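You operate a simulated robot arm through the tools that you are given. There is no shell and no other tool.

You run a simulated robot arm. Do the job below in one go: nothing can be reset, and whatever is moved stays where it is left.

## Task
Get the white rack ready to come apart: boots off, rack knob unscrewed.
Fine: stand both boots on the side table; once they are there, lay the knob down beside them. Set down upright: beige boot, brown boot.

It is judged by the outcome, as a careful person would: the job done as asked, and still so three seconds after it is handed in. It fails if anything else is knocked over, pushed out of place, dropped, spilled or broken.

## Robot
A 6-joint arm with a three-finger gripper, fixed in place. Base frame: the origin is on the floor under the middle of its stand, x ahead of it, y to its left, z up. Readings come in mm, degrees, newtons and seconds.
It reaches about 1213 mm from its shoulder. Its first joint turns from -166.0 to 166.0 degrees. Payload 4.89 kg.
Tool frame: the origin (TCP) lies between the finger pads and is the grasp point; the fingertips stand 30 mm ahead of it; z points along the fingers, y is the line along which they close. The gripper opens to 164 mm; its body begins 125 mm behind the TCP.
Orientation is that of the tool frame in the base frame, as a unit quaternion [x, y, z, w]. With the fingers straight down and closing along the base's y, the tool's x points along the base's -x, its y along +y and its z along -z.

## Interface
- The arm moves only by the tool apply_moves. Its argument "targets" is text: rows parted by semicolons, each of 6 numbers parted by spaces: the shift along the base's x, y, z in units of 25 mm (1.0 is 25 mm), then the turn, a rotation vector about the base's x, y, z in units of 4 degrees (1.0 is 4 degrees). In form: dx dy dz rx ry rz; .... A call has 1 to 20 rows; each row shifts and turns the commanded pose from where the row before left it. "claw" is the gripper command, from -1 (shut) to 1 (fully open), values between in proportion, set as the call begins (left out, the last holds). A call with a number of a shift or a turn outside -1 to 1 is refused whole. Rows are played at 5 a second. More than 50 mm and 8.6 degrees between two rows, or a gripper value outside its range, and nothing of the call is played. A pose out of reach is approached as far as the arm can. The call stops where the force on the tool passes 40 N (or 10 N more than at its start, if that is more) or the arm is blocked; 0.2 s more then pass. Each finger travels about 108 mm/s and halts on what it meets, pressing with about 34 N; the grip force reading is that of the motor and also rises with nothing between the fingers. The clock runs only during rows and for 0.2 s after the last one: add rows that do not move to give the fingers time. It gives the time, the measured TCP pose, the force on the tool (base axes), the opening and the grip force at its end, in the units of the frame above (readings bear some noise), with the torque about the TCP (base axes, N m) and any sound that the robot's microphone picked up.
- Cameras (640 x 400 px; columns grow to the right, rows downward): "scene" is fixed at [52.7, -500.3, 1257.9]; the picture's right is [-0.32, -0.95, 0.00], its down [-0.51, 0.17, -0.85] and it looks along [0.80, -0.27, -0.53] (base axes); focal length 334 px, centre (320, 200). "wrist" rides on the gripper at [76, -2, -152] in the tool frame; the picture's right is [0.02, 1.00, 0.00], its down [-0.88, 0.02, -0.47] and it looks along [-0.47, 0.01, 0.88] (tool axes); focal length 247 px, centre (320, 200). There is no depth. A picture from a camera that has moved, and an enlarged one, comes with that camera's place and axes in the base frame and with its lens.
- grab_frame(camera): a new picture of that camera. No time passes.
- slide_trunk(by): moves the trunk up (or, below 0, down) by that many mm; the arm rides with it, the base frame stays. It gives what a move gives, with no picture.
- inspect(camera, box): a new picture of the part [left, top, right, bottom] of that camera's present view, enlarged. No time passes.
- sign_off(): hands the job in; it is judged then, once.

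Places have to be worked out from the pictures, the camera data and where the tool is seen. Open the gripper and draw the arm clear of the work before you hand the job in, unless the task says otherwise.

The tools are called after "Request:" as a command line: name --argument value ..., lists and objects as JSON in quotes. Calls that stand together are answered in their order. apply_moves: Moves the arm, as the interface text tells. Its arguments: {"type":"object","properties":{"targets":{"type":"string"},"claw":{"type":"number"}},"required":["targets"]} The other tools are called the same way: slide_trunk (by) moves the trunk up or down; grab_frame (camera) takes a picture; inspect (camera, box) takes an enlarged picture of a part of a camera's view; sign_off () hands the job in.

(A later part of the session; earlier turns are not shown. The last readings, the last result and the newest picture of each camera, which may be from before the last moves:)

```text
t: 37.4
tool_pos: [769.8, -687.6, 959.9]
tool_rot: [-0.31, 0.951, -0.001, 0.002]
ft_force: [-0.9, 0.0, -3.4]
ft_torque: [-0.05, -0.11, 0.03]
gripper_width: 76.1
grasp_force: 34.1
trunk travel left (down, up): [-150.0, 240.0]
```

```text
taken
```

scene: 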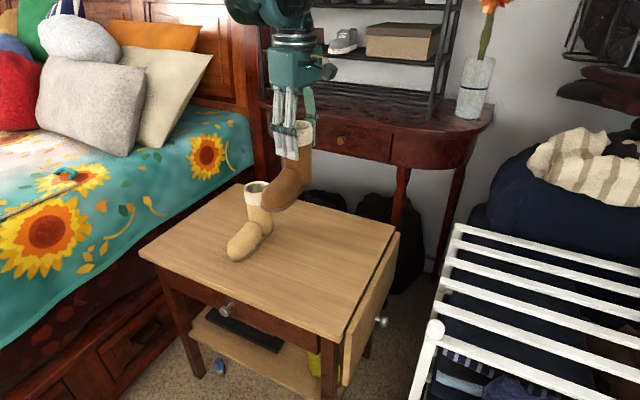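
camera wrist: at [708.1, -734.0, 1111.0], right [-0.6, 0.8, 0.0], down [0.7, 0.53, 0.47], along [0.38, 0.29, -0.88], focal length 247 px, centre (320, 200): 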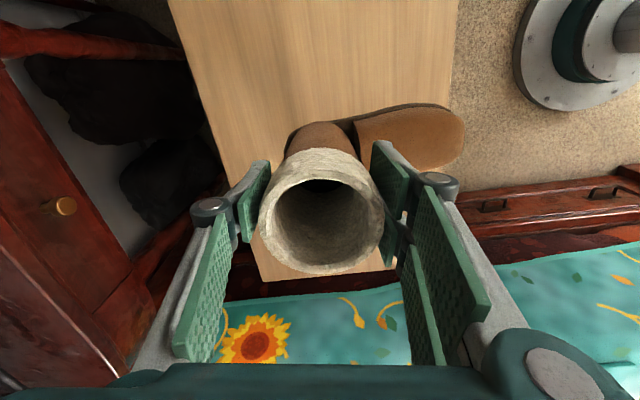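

The brown boot hangs above its spot with lateral room to the beige boot. I'll descend to z≈800 and check the spacing.

Request:
apply_moves --targets "0 0 -0.6 0 0 0; 0 0 -1 0 0 0; 0 0 -1 0 0 0; 0 0 -1 0 0 0; 0 0 -1 0 0 0; 0 0 -1 0 0 0; 0 0 -0.7 0 0 0; 0 0 0 0 0 0"

Request:
grab_frame --camera "wrist"

Request:
inspect --camera "scene" --box '[120, 60, 420, 350]'

```text
t: 39.2
tool_pos: [770.8, -688.0, 801.7]
tool_rot: [-0.309, 0.951, -0.001, 0.001]
ft_force: [-0.2, -0.2, -3.0]
ft_torque: [-0.04, -0.02, -0.02]
gripper_width: 75.9
grasp_force: 34.0
trunk travel left (down, up): [-150.0, 240.0]
```

```text
taken
camera wrist: at [708.7, -734.2, 952.3], right [-0.61, 0.8, 0.0], down [0.7, 0.53, 0.47], along [0.38, 0.29, -0.88], focal length 247 px, centre (320, 200)
```

wrist: 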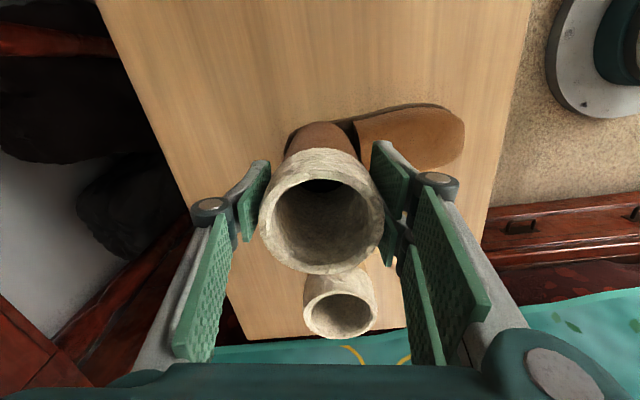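

```text
1.38 times, centred on (270, 205) of scene
camera zoom: at [52.7, -500.3, 1257.9], right [-0.32, -0.95, 0.0], down [-0.51, 0.17, -0.85], along [0.8, -0.27, -0.53], focal length 460 px, centre (389, 193)
```

zoom: 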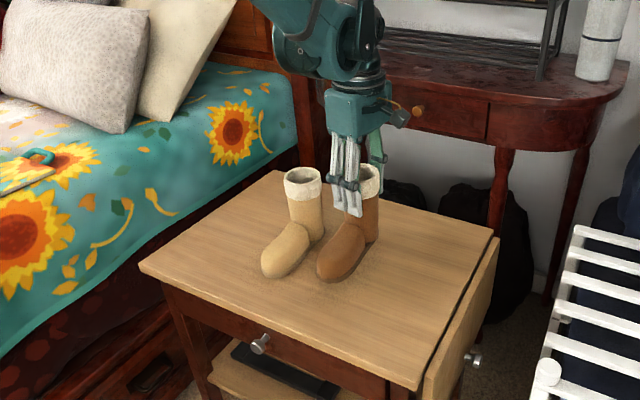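

The two boots are clearly apart. Contact should come near z≈760, so I'll lower to about 766 and then in 1 mm steps.

Request:
apply_moves --targets "0 0 -0.5 0 0 0; 0 0 -0.4 0 0 0; 0 0 -0.3 0 0 0; 0 0 -0.16 0 0 0; 0 0 0 0 0 0"

```text
t: 40.4
tool_pos: [770.8, -689.1, 766.6]
tool_rot: [-0.309, 0.951, -0.002, 0.0]
ft_force: [0.2, 0.5, -2.6]
ft_torque: [-0.09, -0.05, 0.03]
gripper_width: 76.0
grasp_force: 33.9
trunk travel left (down, up): [-150.0, 240.0]
```

Request:
apply_moves --targets "0 0 -0.08 0 0 0; 0 0 -0.06 0 0 0; 0 0 0 0 0 0"

```text
t: 41.2
tool_pos: [769.5, -689.5, 765.4]
tool_rot: [-0.309, 0.951, -0.001, 0.0]
ft_force: [0.3, -0.7, -1.8]
ft_torque: [-0.08, -0.06, -0.01]
gripper_width: 76.0
grasp_force: 34.1
trunk travel left (down, up): [-150.0, 240.0]
```

Still hanging free (−1.8 N). I'll keep lowering in about 1.5 mm increments.

Request:
apply_moves --targets "0 0 -0.05 0 0 0; 0 0 0 0 0 0"

```text
t: 41.8
tool_pos: [769.8, -688.4, 763.2]
tool_rot: [-0.309, 0.951, -0.001, 0.0]
ft_force: [-0.9, -0.2, -2.4]
ft_torque: [-0.09, -0.04, 0.0]
gripper_width: 75.8
grasp_force: 34.3
trunk travel left (down, up): [-150.0, 240.0]
```

Request:
apply_moves --targets "0 0 -0.06 0 0 0; 0 0 0 0 0 0"

```text
t: 42.4
tool_pos: [769.8, -687.3, 760.8]
tool_rot: [-0.309, 0.951, 0.0, 0.0]
ft_force: [0.2, 0.1, -2.3]
ft_torque: [-0.08, -0.08, -0.01]
gripper_width: 75.4
grasp_force: 34.0
trunk travel left (down, up): [-150.0, 240.0]
```

Still no contact at z≈760.8; another 1.5 mm down.

Request:
apply_moves --targets "0 0 -0.06 0 0 0; 0 0 0 0 0 0"

```text
t: 43.0
tool_pos: [768.5, -689.4, 759.8]
tool_rot: [-0.31, 0.951, -0.001, 0.0]
ft_force: [-0.5, -0.3, -2.8]
ft_torque: [-0.08, -0.04, 0.0]
gripper_width: 75.9
grasp_force: 34.1
trunk travel left (down, up): [-150.0, 240.0]
```

Request:
apply_moves --targets "0 0 -0.06 0 0 0; 0 0 0 0 0 0"

```text
t: 43.6
tool_pos: [768.5, -688.2, 760.1]
tool_rot: [-0.309, 0.951, -0.001, 0.0]
ft_force: [6.6, -4.7, 13.3]
ft_torque: [0.57, 0.73, 0.01]
gripper_width: 75.9
grasp_force: 34.2
trunk travel left (down, up): [-150.0, 240.0]
```

Contact: about 16 N. I'll relieve half a millimetre and then open the gripper to about 130 mm in place.

Request:
apply_moves --targets "0 0 0.02 0 0 0; 0 0 0 0 0 0"

```text
t: 44.2
tool_pos: [769.5, -688.9, 760.5]
tool_rot: [-0.31, 0.951, -0.002, 0.0]
ft_force: [2.6, -4.0, 7.5]
ft_torque: [-0.45, -0.42, -0.08]
gripper_width: 75.9
grasp_force: 33.4
trunk travel left (down, up): [-150.0, 240.0]
```

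Request:
apply_moves --targets "0 0 0 0 0 0; 0 0 0 0 0 0; 0 0 0 0 0 0; 0 0 0 0 0 0; 0 0 0 0 0 0" --claw 0.7

Request:
grab_frame --camera "wrist"

Request:
inspect --camera "scene" --box '[120, 60, 420, 350]'

```text
t: 45.4
tool_pos: [769.2, -688.0, 759.5]
tool_rot: [-0.309, 0.951, -0.001, 0.001]
ft_force: [0.0, -0.2, 0.0]
ft_torque: [0.04, -0.02, 0.02]
gripper_width: 139.3
grasp_force: 0.1
trunk travel left (down, up): [-150.0, 240.0]
```

```text
taken
camera wrist: at [707.9, -734.0, 911.0], right [-0.61, 0.8, 0.0], down [0.7, 0.53, 0.47], along [0.38, 0.29, -0.88], focal length 247 px, centre (320, 200)
```

wrist: 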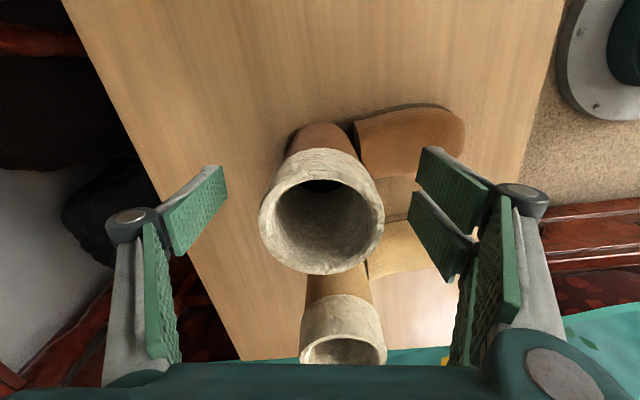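

```text
1.38 times, centred on (270, 205) of scene
camera zoom: at [52.7, -500.3, 1257.9], right [-0.32, -0.95, 0.0], down [-0.51, 0.17, -0.85], along [0.8, -0.27, -0.53], focal length 460 px, centre (389, 193)
```

zoom: 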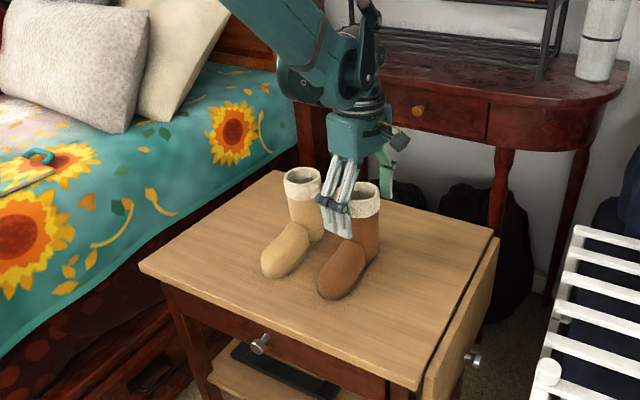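

Both boots stand on the table and the gripper is open. I'll rise straight up to z≈960.

Request:
apply_moves --targets "0 0 0.4 0 0 0; 0 0 1 0 0 0; 0 0 1 0 0 0; 0 0 1 0 0 0; 0 0 1 0 0 0; 0 0 1 0 0 0; 0 0 1 0 0 0; 0 0 1 0 0 0; 0 0 0.6 0 0 0"

Request:
grab_frame --camera "scene"

Request:
grab_frame --camera "wrist"

```text
t: 47.4
tool_pos: [769.4, -689.5, 958.7]
tool_rot: [-0.309, 0.951, -0.001, 0.0]
ft_force: [-0.9, -0.4, 0.0]
ft_torque: [0.04, 0.04, -0.01]
gripper_width: 139.6
grasp_force: 0.2
trunk travel left (down, up): [-150.0, 240.0]
```

```text
taken
```

scene: 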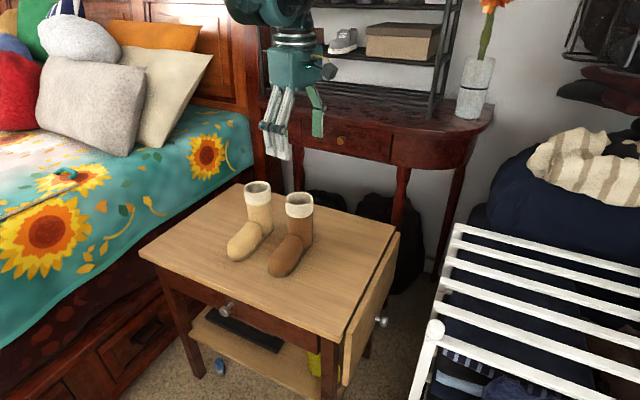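

```text
taken
camera wrist: at [708.3, -734.4, 1111.1], right [-0.61, 0.8, 0.0], down [0.7, 0.53, 0.47], along [0.38, 0.29, -0.88], focal length 247 px, centre (320, 200)
```

wrist: 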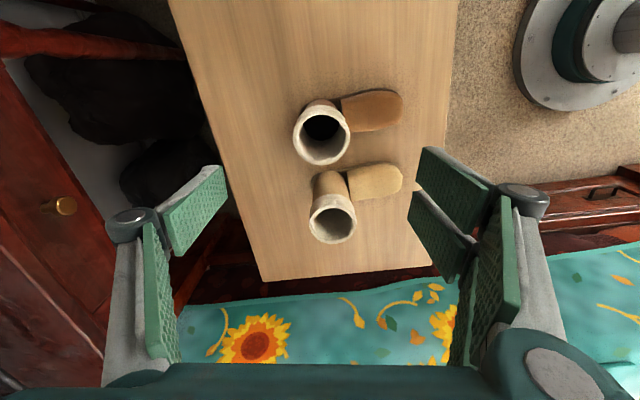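

Both boots stand upright side by side, undisturbed. Now for the knob: I'll travel at this height to above (349,-820) and look down at it.

Request:
apply_moves --targets "-0.5 -0.16 0 0 0 0; -0.96 -0.3 0 0 0 0; -0.96 -0.3 0 0 0 0; -0.96 -0.3 0 0 0 0; -0.96 -0.3 0 0 0 0; -0.96 -0.3 0 0 0 0; -0.96 -0.3 0 0 0 0; -0.96 -0.3 0 0 0 0; -0.96 -0.3 0 0 0 0; -0.96 -0.3 0 0 0 0; -0.96 -0.3 0 0 0 0; -0.96 -0.3 0 0 0 0; -0.96 -0.3 0 0 0 0; -0.96 -0.3 0 0 0 0; -0.96 -0.3 0 0 0 0; -0.96 -0.3 0 0 0 0; -0.96 -0.3 0 0 0 0; -0.96 -0.3 0 0 0 0; 0 0 0 0 0 0" --claw 0

Request:
grab_frame --camera "wrist"

Request:
grab_frame --camera "scene"

```text
t: 51.4
tool_pos: [346.8, -819.9, 959.5]
tool_rot: [-0.309, 0.951, -0.001, 0.001]
ft_force: [-0.2, 0.0, 0.3]
ft_torque: [0.04, -0.04, -0.01]
gripper_width: 81.9
grasp_force: 0.1
trunk travel left (down, up): [-150.0, 240.0]
```

```text
taken
camera wrist: at [286.8, -866.3, 1111.4], right [-0.61, 0.8, 0.0], down [0.7, 0.53, 0.47], along [0.38, 0.29, -0.88], focal length 247 px, centre (320, 200)
```

wrist: 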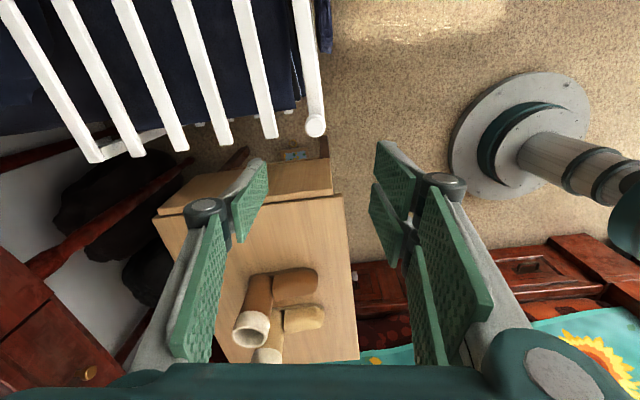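

```text
taken
```

scene: 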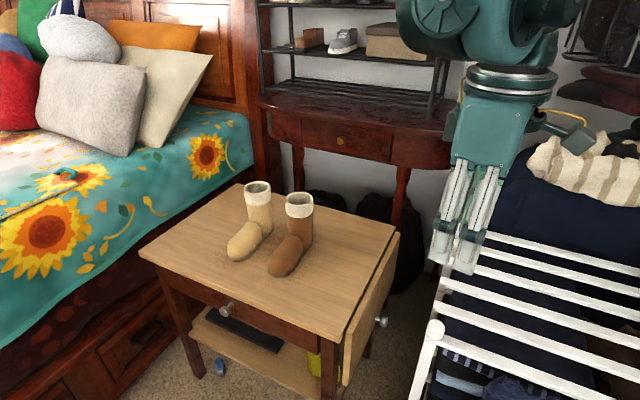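

The knob shows in the wrist view just under and slightly behind the tool axis. I'll zoom in from both cameras for a precise fix.

Request:
inspect --camera "wrist" --box '[270, 80, 370, 170]'

Request:
inspect --camera "scene" --box '[400, 290, 480, 370]'

```text
4.44 times, centred on (320, 125) of wrist
camera zoom: at [286.8, -866.3, 1111.4], right [-0.61, 0.8, 0.0], down [0.7, 0.53, 0.47], along [0.38, 0.29, -0.88], focal length 1098 px, centre (320, 533)
```

zoom: 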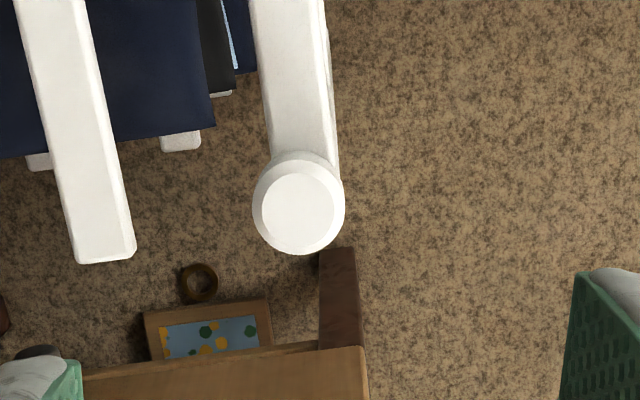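

```text
5.00 times, centred on (440, 330) of scene
camera zoom: at [52.7, -500.3, 1257.9], right [-0.32, -0.95, 0.0], down [-0.51, 0.17, -0.85], along [0.8, -0.27, -0.53], focal length 1667 px, centre (-280, -450)
```

zoom: 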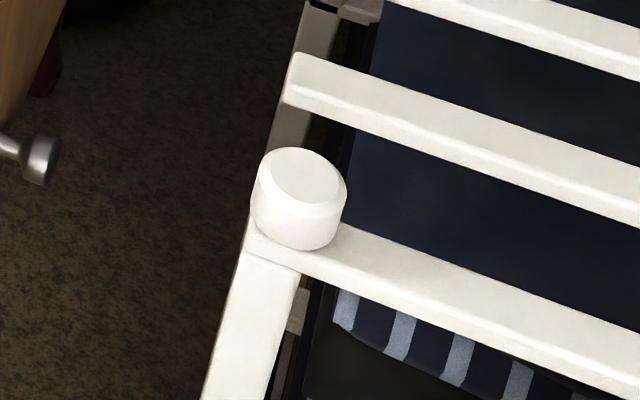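

Combining both views, the knob's top face is at about (350.5,-827) and z≈745, roughly 31 mm wide and 20 mm tall, sitting at slat-top level. Unscrewing is counter-clockwise, so I'll first wind the wrist clockwise here in free air to see how much turning range I have.

Request:
apply_moves --targets "0.15 -0.28 0 0 0 -1; 0 0 0 0 0 -1; 0 0 0 0 0 -1; 0 0 0 0 0 -1; 0 0 0 0 0 -1; 0 0 0 0 0 -1; 0 0 0 0 0 -1; 0 0 0 0 0 -1; 0 0 0 0 0 -1; 0 0 0 0 0 -1; 0 0 0 0 0 -1; 0 0 0 0 0 -1; 0 0 0 0 0 -1; 0 0 0 0 0 -1; 0 0 0 0 0 -1; 0 0 0 0 0 -1; 0 0 0 0 0 -1; 0 0 0 0 0 -1; 0 0 0 0 0 -1; 0 0 0 0 0 -1"

```text
t: 55.6
tool_pos: [352.9, -827.1, 959.5]
tool_rot: [0.375, 0.927, -0.002, 0.0]
ft_force: [-0.4, 0.4, -0.8]
ft_torque: [-0.02, 0.02, 0.0]
gripper_width: 82.2
grasp_force: 0.0
trunk travel left (down, up): [-150.0, 240.0]
```

The wrist turned freely to −44°. I'll keep going clockwise another 80°.

Request:
apply_moves --targets "0 0 0 0 0 -1; 0 0 0 0 0 -1; 0 0 0 0 0 -1; 0 0 0 0 0 -1; 0 0 0 0 0 -1; 0 0 0 0 0 -1; 0 0 0 0 0 -1; 0 0 0 0 0 -1; 0 0 0 0 0 -1; 0 0 0 0 0 -1; 0 0 0 0 0 -1; 0 0 0 0 0 -1; 0 0 0 0 0 -1; 0 0 0 0 0 -1; 0 0 0 0 0 -1; 0 0 0 0 0 -1; 0 0 0 0 0 -1; 0 0 0 0 0 -1; 0 0 0 0 0 -1; 0 0 0 0 0 -1"

Request:
grab_frame --camera "wrist"

Request:
inspect --camera "wrist" --box '[270, 80, 370, 170]'

```text
t: 59.8
tool_pos: [351.9, -825.8, 959.8]
tool_rot: [0.883, 0.47, -0.001, -0.001]
ft_force: [0.3, -0.9, 0.2]
ft_torque: [0.01, -0.01, 0.01]
gripper_width: 82.0
grasp_force: 0.1
trunk travel left (down, up): [-150.0, 240.0]
```

```text
taken
camera wrist: at [394.0, -762.1, 1111.0], right [0.84, -0.54, 0.0], down [-0.48, -0.74, 0.47], along [-0.26, -0.4, -0.88], focal length 247 px, centre (320, 200)
```

wrist: 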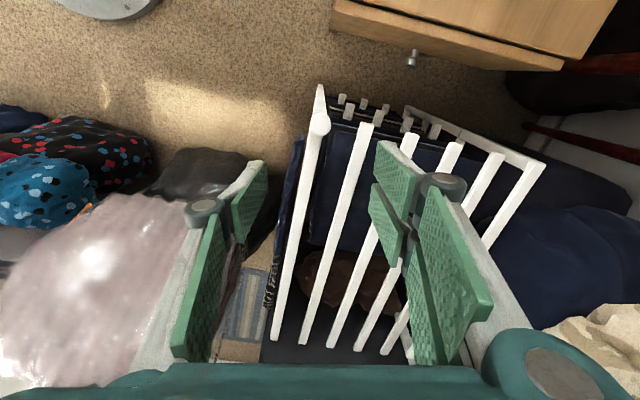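

```text
4.44 times, centred on (320, 125) of wrist
camera zoom: at [394.0, -762.1, 1111.0], right [0.84, -0.54, 0.0], down [-0.48, -0.74, 0.47], along [-0.26, -0.4, -0.88], focal length 1098 px, centre (320, 533)
```

zoom: 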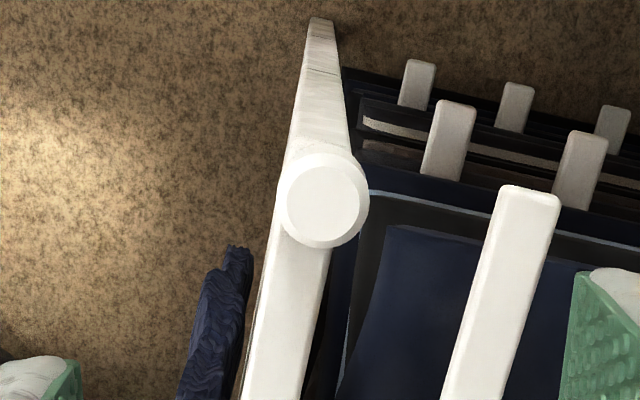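

From the two opposite wrist views the knob axis comes out at (352.8,-825.6). The height estimate is less certain (732–745), so I'll come down to z≈830 for a closer look.

Request:
apply_moves --targets "0.04 0 -0.6 0 0 0; 0 0 -1 0 0 0; 0 0 -1 0 0 0; 0 0 -1 0 0 0; 0 0 -1 0 0 0; 0 0 -0.6 0 0 0; 0 0 0 0 0 0"

Request:
inspect --camera "wrist" --box '[220, 100, 420, 260]'

Request:
inspect --camera "scene" --box '[380, 220, 520, 370]'

```text
t: 61.4
tool_pos: [353.2, -826.3, 828.8]
tool_rot: [0.883, 0.469, 0.0, -0.001]
ft_force: [0.0, -0.1, 0.5]
ft_torque: [0.03, -0.01, -0.01]
gripper_width: 82.1
grasp_force: 0.1
trunk travel left (down, up): [-150.0, 240.0]
```

```text
2.50 times, centred on (320, 180) of wrist
camera zoom: at [394.8, -762.1, 980.1], right [0.84, -0.54, 0.0], down [-0.48, -0.74, 0.47], along [-0.26, -0.4, -0.88], focal length 617 px, centre (320, 250)
```

zoom: 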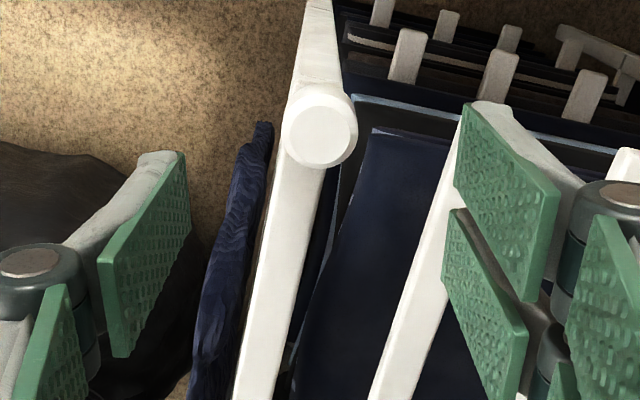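

```text
2.67 times, centred on (450, 295) of scene
camera zoom: at [52.7, -500.3, 1257.9], right [-0.32, -0.95, 0.0], down [-0.51, 0.17, -0.85], along [0.8, -0.27, -0.53], focal length 889 px, centre (-27, -53)
```

zoom: 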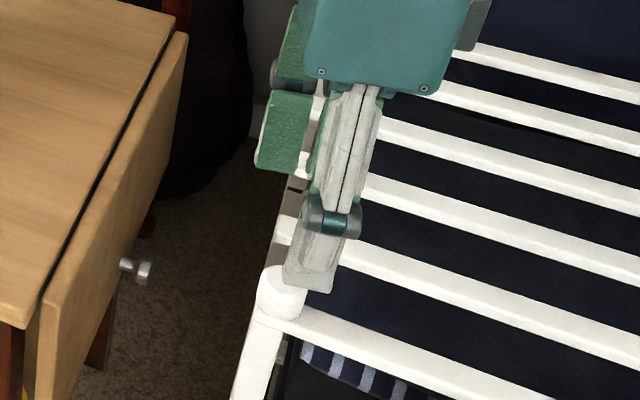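

With the closer view the knob's top works out at z≈744, matching the scene camera, and the tool is centred on it within a millimetre. I'll go down to z≈782 (tips ≈752) and look at the tips against the knob.

Request:
apply_moves --targets "0 0.02 -0.7 0 0 0; 0 0 -0.7 0 0 0; 0 0 -0.47 0 0 0; 0 0 0 0 0 0"

Request:
inspect --camera "wrist" --box '[220, 120, 420, 280]'

Request:
inspect --camera "scene" --box '[390, 270, 490, 370]'

```text
t: 62.4
tool_pos: [353.2, -826.3, 782.8]
tool_rot: [0.883, 0.469, 0.0, -0.001]
ft_force: [-0.6, 0.5, -0.5]
ft_torque: [0.03, -0.01, 0.02]
gripper_width: 82.1
grasp_force: 0.0
trunk travel left (down, up): [-150.0, 240.0]
```

```text
2.50 times, centred on (320, 200) of wrist
camera zoom: at [394.4, -762.0, 933.4], right [0.84, -0.54, 0.0], down [-0.48, -0.74, 0.47], along [-0.26, -0.4, -0.88], focal length 617 px, centre (320, 200)
```

zoom: 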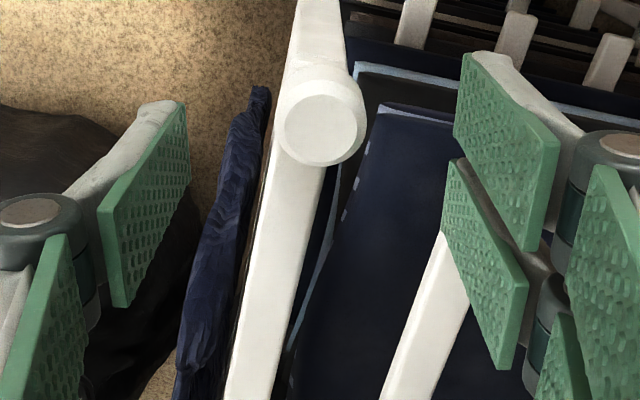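

```text
4.00 times, centred on (440, 320) of scene
camera zoom: at [52.7, -500.3, 1257.9], right [-0.32, -0.95, 0.0], down [-0.51, 0.17, -0.85], along [0.8, -0.27, -0.53], focal length 1334 px, centre (-160, -280)
```

zoom: 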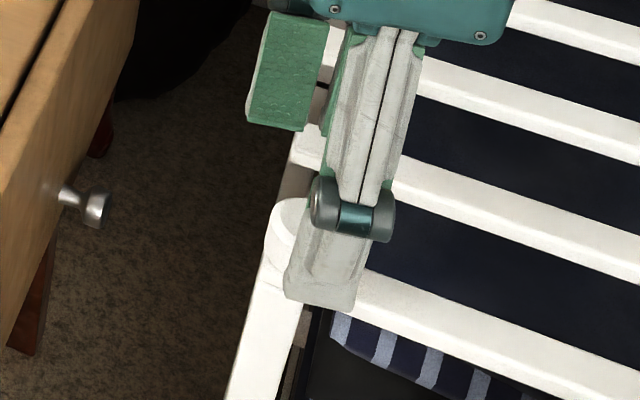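

Fit again gives the knob top at z≈745, with its base and the slat tops at about 724. I'll narrow the opening to ~53 mm and lower to z≈760, so the tips at ≈730 overlap the knob but stay above the slats.

Request:
apply_moves --targets "0 0 0 0 0 0; 0 0 0 0 0 0; 0 0 -0.4 0 0 0; 0 0 -0.3 0 0 0; 0 0 -0.22 0 0 0; 0 0 0 0 0 0" --claw -0.35

Request:
inspect --camera "wrist" --box '[220, 120, 420, 280]'

Request:
inspect --camera "scene" --box '[390, 270, 490, 370]'

```text
t: 63.8
tool_pos: [353.8, -826.2, 758.8]
tool_rot: [0.883, 0.469, 0.0, -0.001]
ft_force: [0.7, 0.7, 0.4]
ft_torque: [-0.03, -0.02, -0.03]
gripper_width: 53.2
grasp_force: 0.1
trunk travel left (down, up): [-150.0, 240.0]
```

```text
2.50 times, centred on (320, 200) of wrist
camera zoom: at [394.9, -762.0, 911.3], right [0.84, -0.54, 0.0], down [-0.48, -0.74, 0.47], along [-0.26, -0.4, -0.88], focal length 617 px, centre (320, 200)
```

zoom: 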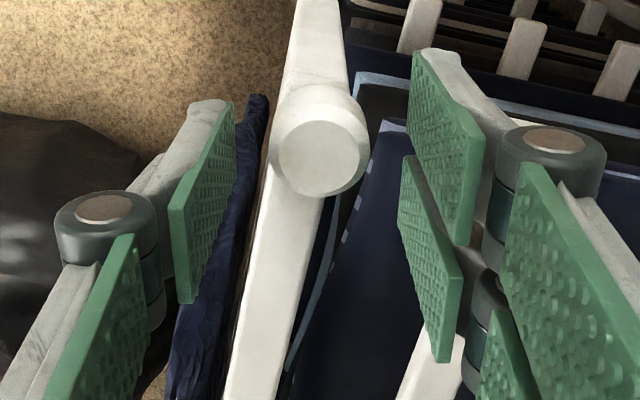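

```text
4.00 times, centred on (440, 320) of scene
camera zoom: at [52.7, -500.3, 1257.9], right [-0.32, -0.95, 0.0], down [-0.51, 0.17, -0.85], along [0.8, -0.27, -0.53], focal length 1334 px, centre (-160, -280)
```

zoom: 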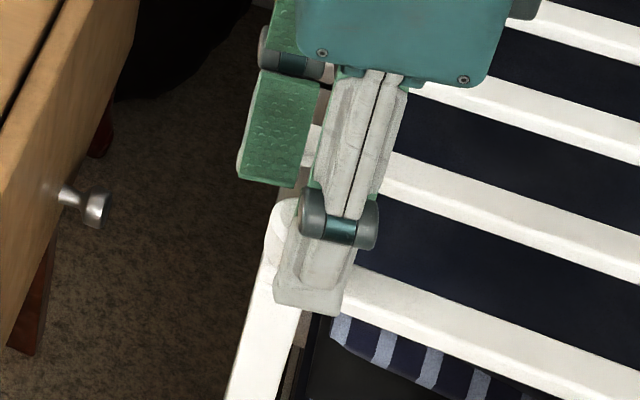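

The knob sits centred between the pads (tips ≈729, just above the slats). I'll close on it.

Request:
apply_moves --targets "0 0 0 0 0 0; 0 0 0 0 0 0; 0 0 0 0 0 0; 0 0 0 0 0 0" --claw -1

Request:
inspect --camera "wrist" --box '[220, 120, 420, 280]'

Request:
inspect --camera "scene" --box '[390, 270, 490, 370]'

```text
t: 64.8
tool_pos: [353.6, -825.9, 760.3]
tool_rot: [0.883, 0.469, 0.0, -0.001]
ft_force: [-4.7, 7.0, -2.8]
ft_torque: [0.26, 0.17, 0.02]
gripper_width: 30.8
grasp_force: 34.0
trunk travel left (down, up): [-150.0, 240.0]
```

```text
2.50 times, centred on (320, 200) of wrist
camera zoom: at [394.7, -761.9, 911.3], right [0.84, -0.54, 0.0], down [-0.48, -0.74, 0.47], along [-0.26, -0.4, -0.88], focal length 617 px, centre (320, 200)
```

zoom: 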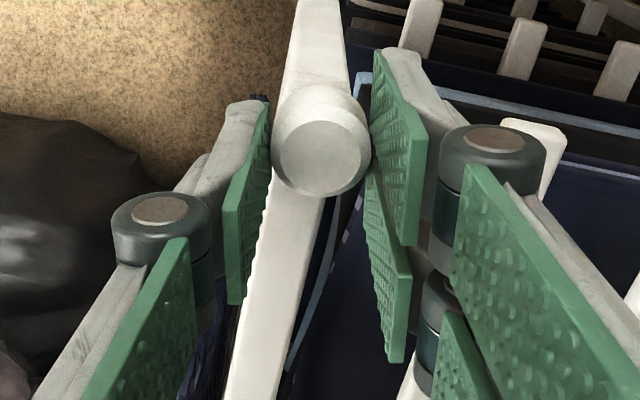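

```text
4.00 times, centred on (440, 320) of scene
camera zoom: at [52.7, -500.3, 1257.9], right [-0.32, -0.95, 0.0], down [-0.51, 0.17, -0.85], along [0.8, -0.27, -0.53], focal length 1334 px, centre (-160, -280)
```

zoom: 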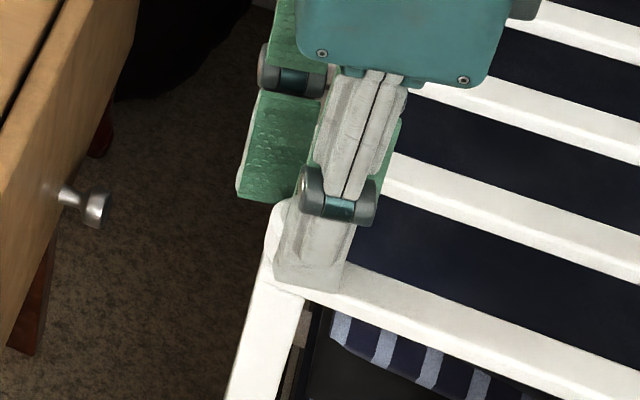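

The gripper holds the knob at 30.8 mm with a slight 8 N side load. I'll nudge half a millimetre to relax it and turn the first 20° counter-clockwise, watching the torque.

Request:
apply_moves --targets "-0.013 0.024 0 0 0 0; 0 0 0 0 0 0.5; 0 0 0 0 0 0.5; 0 0 0 0 0 1; 0 0 0 0 0 1; 0 0 0 0 0 1; 0 0 0 0 0 1; 0 0 0 0 0 0"

Request:
inspect --camera "scene" --box '[390, 270, 490, 370]'

```text
t: 66.6
tool_pos: [352.7, -824.8, 760.0]
tool_rot: [0.787, 0.617, 0.0, -0.001]
ft_force: [-0.8, -1.5, 2.5]
ft_torque: [-0.11, 0.07, -0.03]
gripper_width: 30.2
grasp_force: 34.0
trunk travel left (down, up): [-150.0, 240.0]
```

```text
4.00 times, centred on (440, 320) of scene
camera zoom: at [52.7, -500.3, 1257.9], right [-0.32, -0.95, 0.0], down [-0.51, 0.17, -0.85], along [0.8, -0.27, -0.53], focal length 1334 px, centre (-160, -280)
```

zoom: 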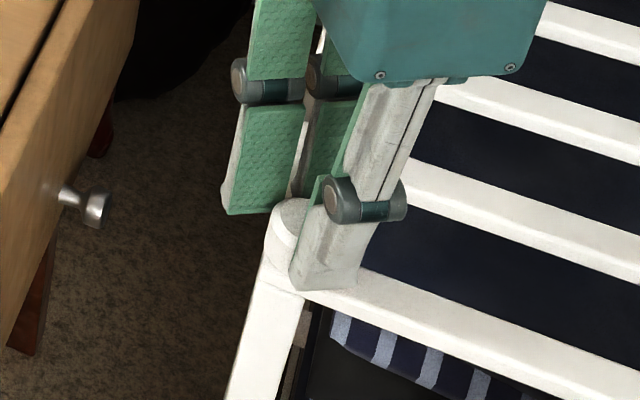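

The knob seems to turn with little torque (−0.03 N·m). I'll continue counter-clockwise another 40° and watch how the vertical force grows.

Request:
apply_moves --targets "0 0 0 0 0 1; 0 0 0 0 0 1; 0 0 0 0 0 1; 0 0 0 0 0 1; 0 0 0 0 0 1; 0 0 0 0 0 1; 0 0 0 0 0 1; 0 0 0 0 0 1; 0 0 0 0 0 1; 0 0 0 0 0 1; 0 0 0 0 0 0"

Request:
inspect --camera "scene" --box '[390, 270, 490, 370]'

Request:
inspect --camera "wrist" --box '[220, 120, 420, 280]'

```text
t: 69.0
tool_pos: [353.3, -824.3, 759.7]
tool_rot: [0.529, 0.848, -0.001, 0.0]
ft_force: [-1.4, -3.0, 5.2]
ft_torque: [-0.15, 0.07, -0.02]
gripper_width: 30.0
grasp_force: 34.0
trunk travel left (down, up): [-150.0, 240.0]
```

```text
4.00 times, centred on (440, 320) of scene
camera zoom: at [52.7, -500.3, 1257.9], right [-0.32, -0.95, 0.0], down [-0.51, 0.17, -0.85], along [0.8, -0.27, -0.53], focal length 1334 px, centre (-160, -280)
```

zoom: 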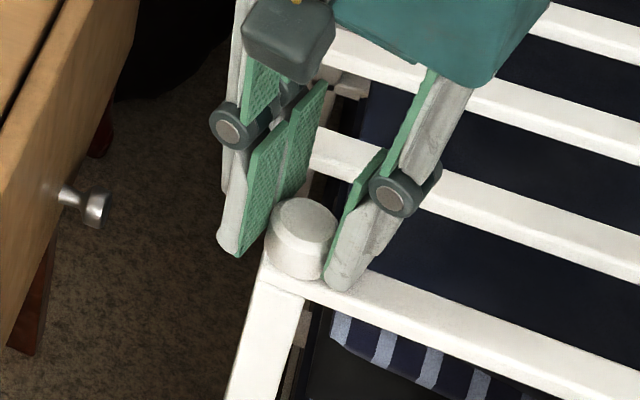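

```text
2.50 times, centred on (320, 200) of wrist
camera zoom: at [318.0, -757.4, 911.3], right [0.89, 0.46, 0.0], down [0.4, -0.78, 0.47], along [0.22, -0.42, -0.88], focal length 617 px, centre (320, 200)
```

zoom: 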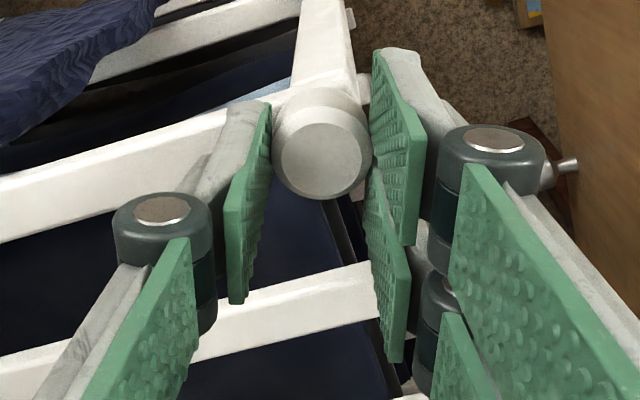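

The knob is turning: vertical force creeps up as on a rising thread, torque stays tiny. I'll rise slightly to follow it and turn another 80°.

Request:
apply_moves --targets "0 0 0.012 0 0 1; 0 0 0.001 0 0 1; 0 0 0.001 0 0 1; 0 0 0.001 0 0 1; 0 0 0.001 0 0 1; 0 0 0.001 0 0 1; 0 0 0.001 0 0 1; 0 0 0.001 0 0 1; 0 0 0.001 0 0 1; 0 0 0.001 0 0 1; 0 0 0.001 0 0 1; 0 0 0.001 0 0 1; 0 0 0.001 0 0 1; 0 0 0.001 0 0 1; 0 0 0.001 0 0 1; 0 0 0.001 0 0 1; 0 0 0.001 0 0 1; 0 0 0.001 0 0 1; 0 0 0.001 0 0 1; 0 0 0.001 0 0 1"

Request:
inspect --camera "scene" --box '[390, 270, 490, 370]'

```text
t: 73.2
tool_pos: [352.5, -825.8, 759.1]
tool_rot: [-0.141, 0.99, -0.001, 0.002]
ft_force: [2.4, -27.6, 14.3]
ft_torque: [-1.0, -0.07, -0.03]
gripper_width: 29.9
grasp_force: 33.8
trunk travel left (down, up): [-150.0, 240.0]
```

```text
4.00 times, centred on (440, 320) of scene
camera zoom: at [52.7, -500.3, 1257.9], right [-0.32, -0.95, 0.0], down [-0.51, 0.17, -0.85], along [0.8, -0.27, -0.53], focal length 1334 px, centre (-160, -280)
```

zoom: 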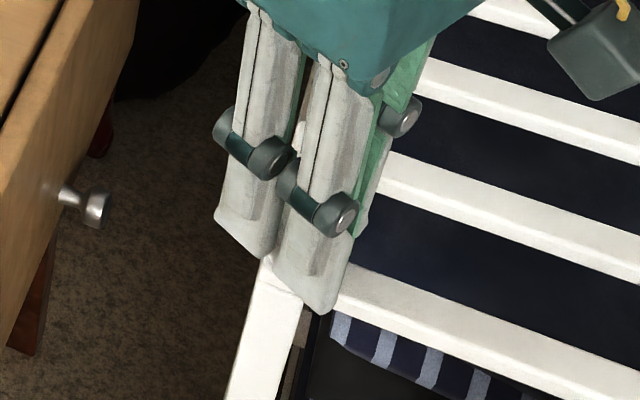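

A side load of 28 N and 14 N upward has built up from a slight eccentricity of my grip. I'll shift the tool about 1 mm toward −y and up 0.6 mm to relax it.

Request:
apply_moves --targets "0.002 -0.02 0.012 0 0 0; 0 -0.02 0.012 0 0 0; 0 0 0 0 0 0"

```text
t: 74.0
tool_pos: [354.4, -825.7, 759.5]
tool_rot: [-0.138, 0.99, -0.001, 0.001]
ft_force: [-3.2, -13.3, 3.0]
ft_torque: [-0.39, 0.16, 0.0]
gripper_width: 29.6
grasp_force: 34.0
trunk travel left (down, up): [-150.0, 240.0]
```

The load dropped to 13 N; another 0.9 mm in −y should null it.

Request:
apply_moves --targets "-0.006 -0.018 0.004 0 0 0; 0 -0.018 0 0 0 0; 0 0 0 0 0 0"

Request:
inspect --camera "scene" --box '[390, 270, 490, 370]'

Request:
inspect --camera "wrist" --box '[220, 120, 420, 280]'

```text
t: 74.8
tool_pos: [352.2, -826.5, 760.3]
tool_rot: [-0.139, 0.99, 0.001, 0.001]
ft_force: [-8.1, 17.1, -10.9]
ft_torque: [0.72, 0.29, 0.01]
gripper_width: 29.8
grasp_force: 34.0
trunk travel left (down, up): [-150.0, 240.0]
```

```text
4.00 times, centred on (440, 320) of scene
camera zoom: at [52.7, -500.3, 1257.9], right [-0.32, -0.95, 0.0], down [-0.51, 0.17, -0.85], along [0.8, -0.27, -0.53], focal length 1334 px, centre (-160, -280)
```

zoom: 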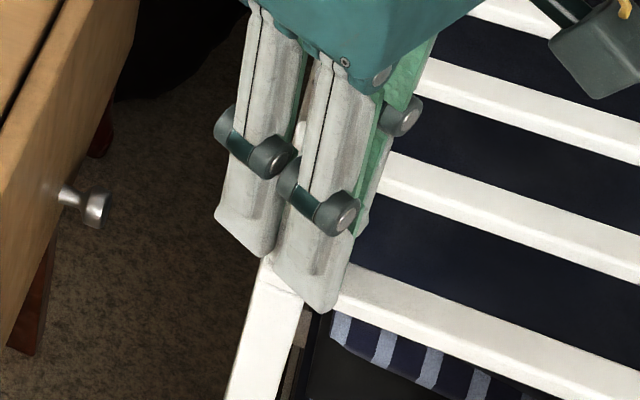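

```text
2.50 times, centred on (320, 200) of wrist
camera zoom: at [279.9, -849.1, 911.9], right [-0.3, 0.95, 0.0], down [0.84, 0.26, 0.47], along [0.45, 0.14, -0.88], focal length 617 px, centre (320, 200)
```

zoom: 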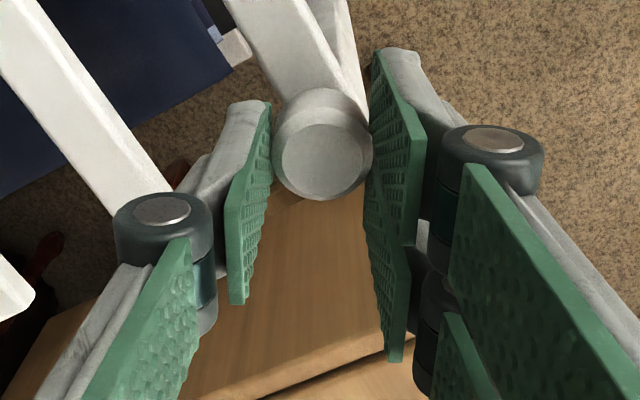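

That overshot to +17 N (about 33 N/mm stiffness). I'll come back half a millimetre.

Request:
apply_moves --targets "-0.006 0.02 -0.004 0 0 0; 0 0 0 0 0 0"

```text
t: 75.4
tool_pos: [354.0, -826.8, 759.9]
tool_rot: [-0.139, 0.99, 0.0, 0.0]
ft_force: [-8.1, 19.9, -13.0]
ft_torque: [0.74, 0.25, -0.03]
gripper_width: 30.1
grasp_force: 34.1
trunk travel left (down, up): [-150.0, 240.0]
```

The reading did not follow yet, so I'll hold still for a moment and read again.

Request:
apply_moves --targets "0 0 0 0 0 0; 0 0 0 0 0 0; 0 0 0 0 0 0; 0 0 0 0 0 0"

```text
t: 76.4
tool_pos: [352.4, -828.0, 760.7]
tool_rot: [-0.14, 0.99, -0.001, 0.001]
ft_force: [-7.3, 24.2, -13.5]
ft_torque: [0.85, 0.21, -0.01]
gripper_width: 29.6
grasp_force: 34.2
trunk travel left (down, up): [-150.0, 240.0]
```

The controller keeps integrating, so the true offset is larger: I'll move 0.9 mm in +y and let it settle for a second.

Request:
apply_moves --targets "0 0.036 -0.008 0 0 0; 0 0 0 0 0 0; 0 0 0 0 0 0; 0 0 0 0 0 0"

```text
t: 77.4
tool_pos: [354.6, -827.5, 761.3]
tool_rot: [-0.139, 0.99, -0.001, 0.0]
ft_force: [-4.3, 0.0, -2.9]
ft_torque: [-0.11, 0.09, -0.02]
gripper_width: 29.5
grasp_force: 33.7
trunk travel left (down, up): [-150.0, 240.0]
```

Side loads are now near zero. I'll turn another 40° counter-clockwise and check.

Request:
apply_moves --targets "0 0 0.001 0 0 1; 0 0 0.001 0 0 1; 0 0 0.001 0 0 1; 0 0 0.001 0 0 1; 0 0 0.001 0 0 1; 0 0 0.001 0 0 1; 0 0 0.001 0 0 1; 0 0 0.001 0 0 1; 0 0 0.001 0 0 1; 0 0 0.001 0 0 1; 0 0 0 0 0 0"

```text
t: 79.8
tool_pos: [354.0, -827.5, 761.1]
tool_rot: [-0.47, 0.883, -0.001, 0.001]
ft_force: [13.8, -26.4, 16.1]
ft_torque: [-0.93, -0.61, -0.05]
gripper_width: 29.7
grasp_force: 33.8
trunk travel left (down, up): [-150.0, 240.0]
```

At 56° yaw the side load is back to about 30 N. I'll follow it by half a millimetre along the force and up 0.3 mm, then let it settle.

Request:
apply_moves --targets "0.01 -0.02 0.012 0 0 0; 0 0 0 0 0 0; 0 0 0 0 0 0; 0 0 0 0 0 0"

```text
t: 80.8
tool_pos: [353.6, -825.8, 761.5]
tool_rot: [-0.469, 0.883, 0.0, 0.001]
ft_force: [12.7, -14.5, 8.5]
ft_torque: [-0.44, -0.48, -0.04]
gripper_width: 30.0
grasp_force: 33.8
trunk travel left (down, up): [-150.0, 240.0]
```

Request:
apply_moves --targets "0.012 -0.014 0.008 0 0 0; 0 0 0 0 0 0; 0 0 0 0 0 0; 0 0 0 0 0 0"

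Request:
inspect --camera "scene" --box '[390, 270, 490, 370]'

Request:
inspect --camera "wrist" --box '[220, 120, 420, 280]'

```text
t: 81.8
tool_pos: [353.4, -826.4, 761.1]
tool_rot: [-0.47, 0.883, 0.0, 0.001]
ft_force: [5.9, -0.2, -2.1]
ft_torque: [0.08, -0.23, 0.01]
gripper_width: 29.5
grasp_force: 33.7
trunk travel left (down, up): [-150.0, 240.0]
```

```text
4.00 times, centred on (440, 320) of scene
camera zoom: at [52.7, -500.3, 1257.9], right [-0.32, -0.95, 0.0], down [-0.51, 0.17, -0.85], along [0.8, -0.27, -0.53], focal length 1334 px, centre (-160, -280)
```

zoom: 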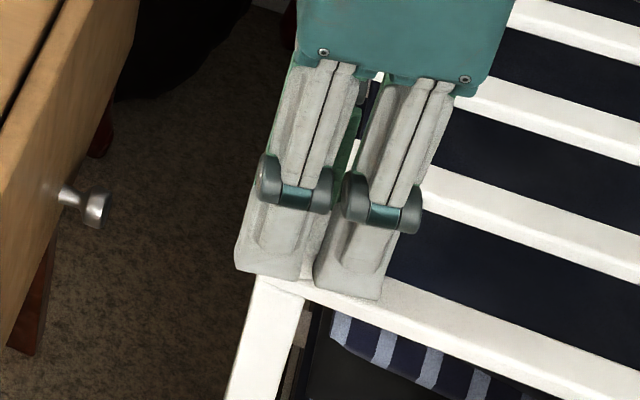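

```text
2.50 times, centred on (320, 200) of wrist
camera zoom: at [311.7, -890.8, 912.0], right [-0.84, 0.54, 0.0], down [0.48, 0.74, 0.47], along [0.26, 0.4, -0.88], focal length 617 px, centre (320, 200)
```

zoom: 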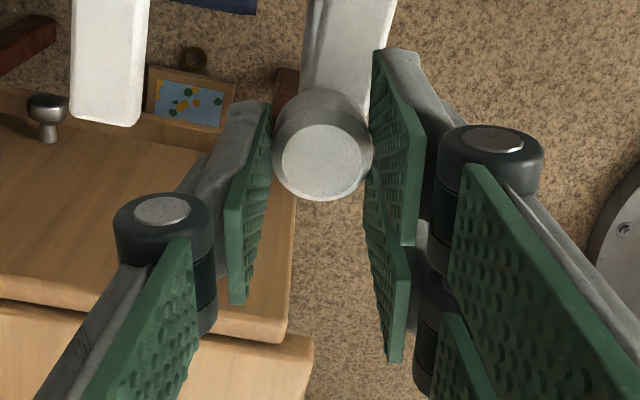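

Loads are relaxed again, and I've turned the knob 180° so far. The wrist view shows the knob about 1.4 mm off the tool axis, so for the next 40° I'll feed in the matching small sideways compensation.

Request:
apply_moves --targets "0.004 -0.001 0.001 0 0 1; 0.004 -0.001 0.001 0 0 1; 0.004 -0.001 0.001 0 0 1; 0.004 -0.001 0.001 0 0 1; 0.004 -0.001 0.001 0 0 1; 0.004 -0.001 0.001 0 0 1; 0.004 -0.001 0.001 0 0 1; 0.004 -0.001 0.001 0 0 1; 0.004 -0.001 0.001 0 0 1; 0.004 -0.001 0.001 0 0 1; 0 0 0 0 0 0"

```text
t: 84.2
tool_pos: [354.9, -825.6, 761.6]
tool_rot: [0.743, -0.669, -0.001, 0.0]
ft_force: [-8.1, 19.6, -9.2]
ft_torque: [0.8, 0.3, -0.02]
gripper_width: 29.8
grasp_force: 34.3
trunk travel left (down, up): [-150.0, 240.0]
```

220° turned so far. I'll open to ~53 mm to release the knob and see how it sits before winding back for a second stroke.

Request:
apply_moves --targets "0 0 0 0 0 0; 0 0 0 0 0 0; 0 0 0 0 0 0; 0 0 0 0 0 0" --claw -0.35

Request:
inspect --camera "wrist" --box '[220, 120, 420, 280]'

Request:
inspect --camera "scene" --box '[390, 270, 490, 370]'

```text
t: 85.2
tool_pos: [354.5, -826.5, 760.5]
tool_rot: [0.743, -0.669, 0.0, -0.001]
ft_force: [0.5, 0.1, 0.1]
ft_torque: [0.02, 0.01, 0.0]
gripper_width: 53.0
grasp_force: 0.1
trunk travel left (down, up): [-150.0, 240.0]
```

```text
2.50 times, centred on (320, 200) of wrist
camera zoom: at [363.7, -903.0, 912.5], right [-0.99, -0.13, 0.0], down [-0.11, 0.87, 0.47], along [-0.06, 0.47, -0.88], focal length 617 px, centre (320, 200)
```

zoom: 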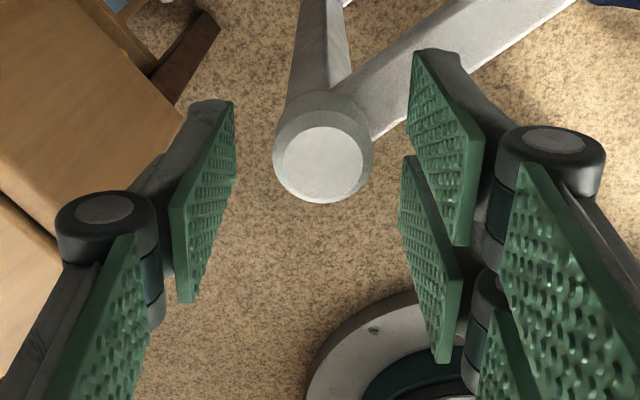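

```text
4.00 times, centred on (440, 320) of scene
camera zoom: at [52.7, -500.3, 1257.9], right [-0.32, -0.95, 0.0], down [-0.51, 0.17, -0.85], along [0.8, -0.27, -0.53], focal length 1334 px, centre (-160, -280)
```

zoom: 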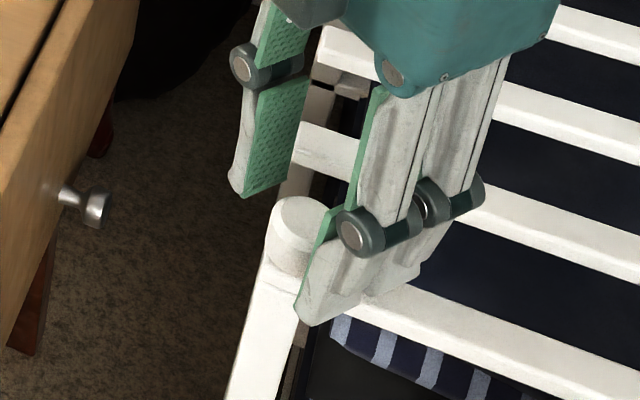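

The knob still stands on its post. I'll zoom far in to measure whether it has risen.

Request:
inspect --camera "scene" --box '[422, 312, 446, 346]'

Request:
inspect --camera "wrist" --box '[295, 150, 345, 210]'

```text
11.76 times, centred on (434, 329) of scene
camera zoom: at [52.7, -500.3, 1257.9], right [-0.32, -0.95, 0.0], down [-0.51, 0.17, -0.85], along [0.8, -0.27, -0.53], focal length 3923 px, centre (-1021, -1318)
```

zoom: 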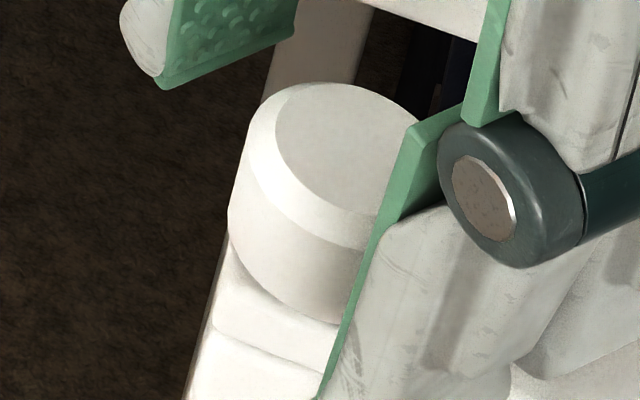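

```text
6.67 times, centred on (320, 180) of wrist
camera zoom: at [363.7, -903.0, 912.5], right [-0.99, -0.13, 0.0], down [-0.11, 0.87, 0.47], along [-0.06, 0.47, -0.88], focal length 1646 px, centre (320, 333)
```

zoom: 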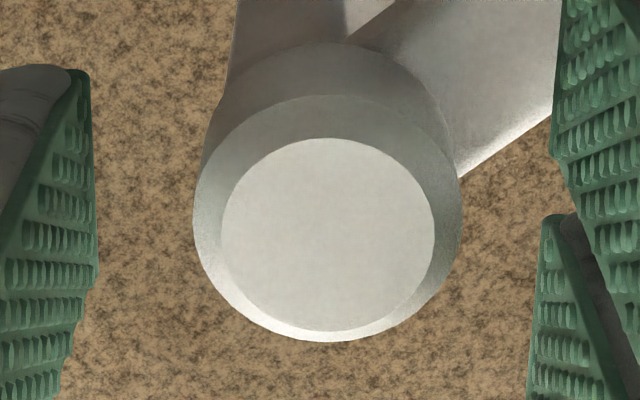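

Comparing with the earlier zoom, the knob has risen roughly 1–1.5 mm, so it is unscrewing. I'll recentre the tool on it by (-0.6,+1.6) mm and wind back clockwise with the fingers open around it.

Request:
apply_moves --targets "-0.024 0.064 0 0 0 0; 0 0 0 0 0 -1; 0 0 0 0 0 -1; 0 0 0 0 0 -1; 0 0 0 0 0 -1; 0 0 0 0 0 -1; 0 0 0 0 0 -1; 0 0 0 0 0 -1; 0 0 0 0 0 -1; 0 0 0 0 0 -1; 0 0 0 0 0 -1; 0 0 0 0 0 -1; 0 0 0 0 0 -1; 0 0 0 0 0 -1; 0 0 0 0 0 -1; 0 0 0 0 0 -1; 0 0 0 0 0 -1; 0 0 0 0 0 -1; 0 0 0 0 0 -1; 0 0 0 0 0 -1"

Request:
inspect --camera "wrist" --box '[295, 150, 345, 210]'

```text
t: 89.4
tool_pos: [353.6, -825.8, 760.8]
tool_rot: [-0.173, 0.985, -0.001, 0.0]
ft_force: [0.0, 0.5, -0.3]
ft_torque: [0.0, 0.04, 0.06]
gripper_width: 53.4
grasp_force: 0.0
trunk travel left (down, up): [-150.0, 240.0]
```

```text
6.67 times, centred on (320, 180) of wrist
camera zoom: at [282.5, -852.7, 912.4], right [-0.36, 0.93, 0.0], down [0.82, 0.32, 0.47], along [0.44, 0.17, -0.88], focal length 1646 px, centre (320, 333)
```

zoom: 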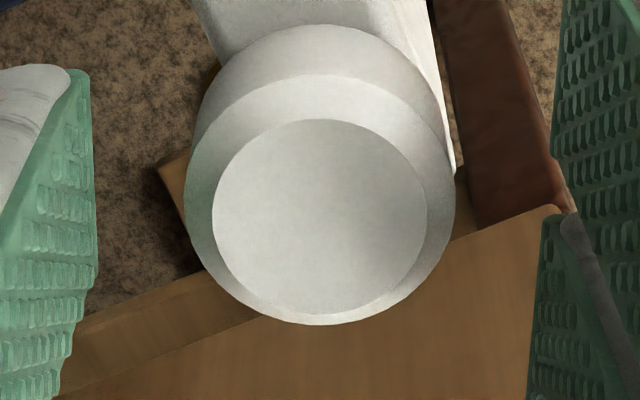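

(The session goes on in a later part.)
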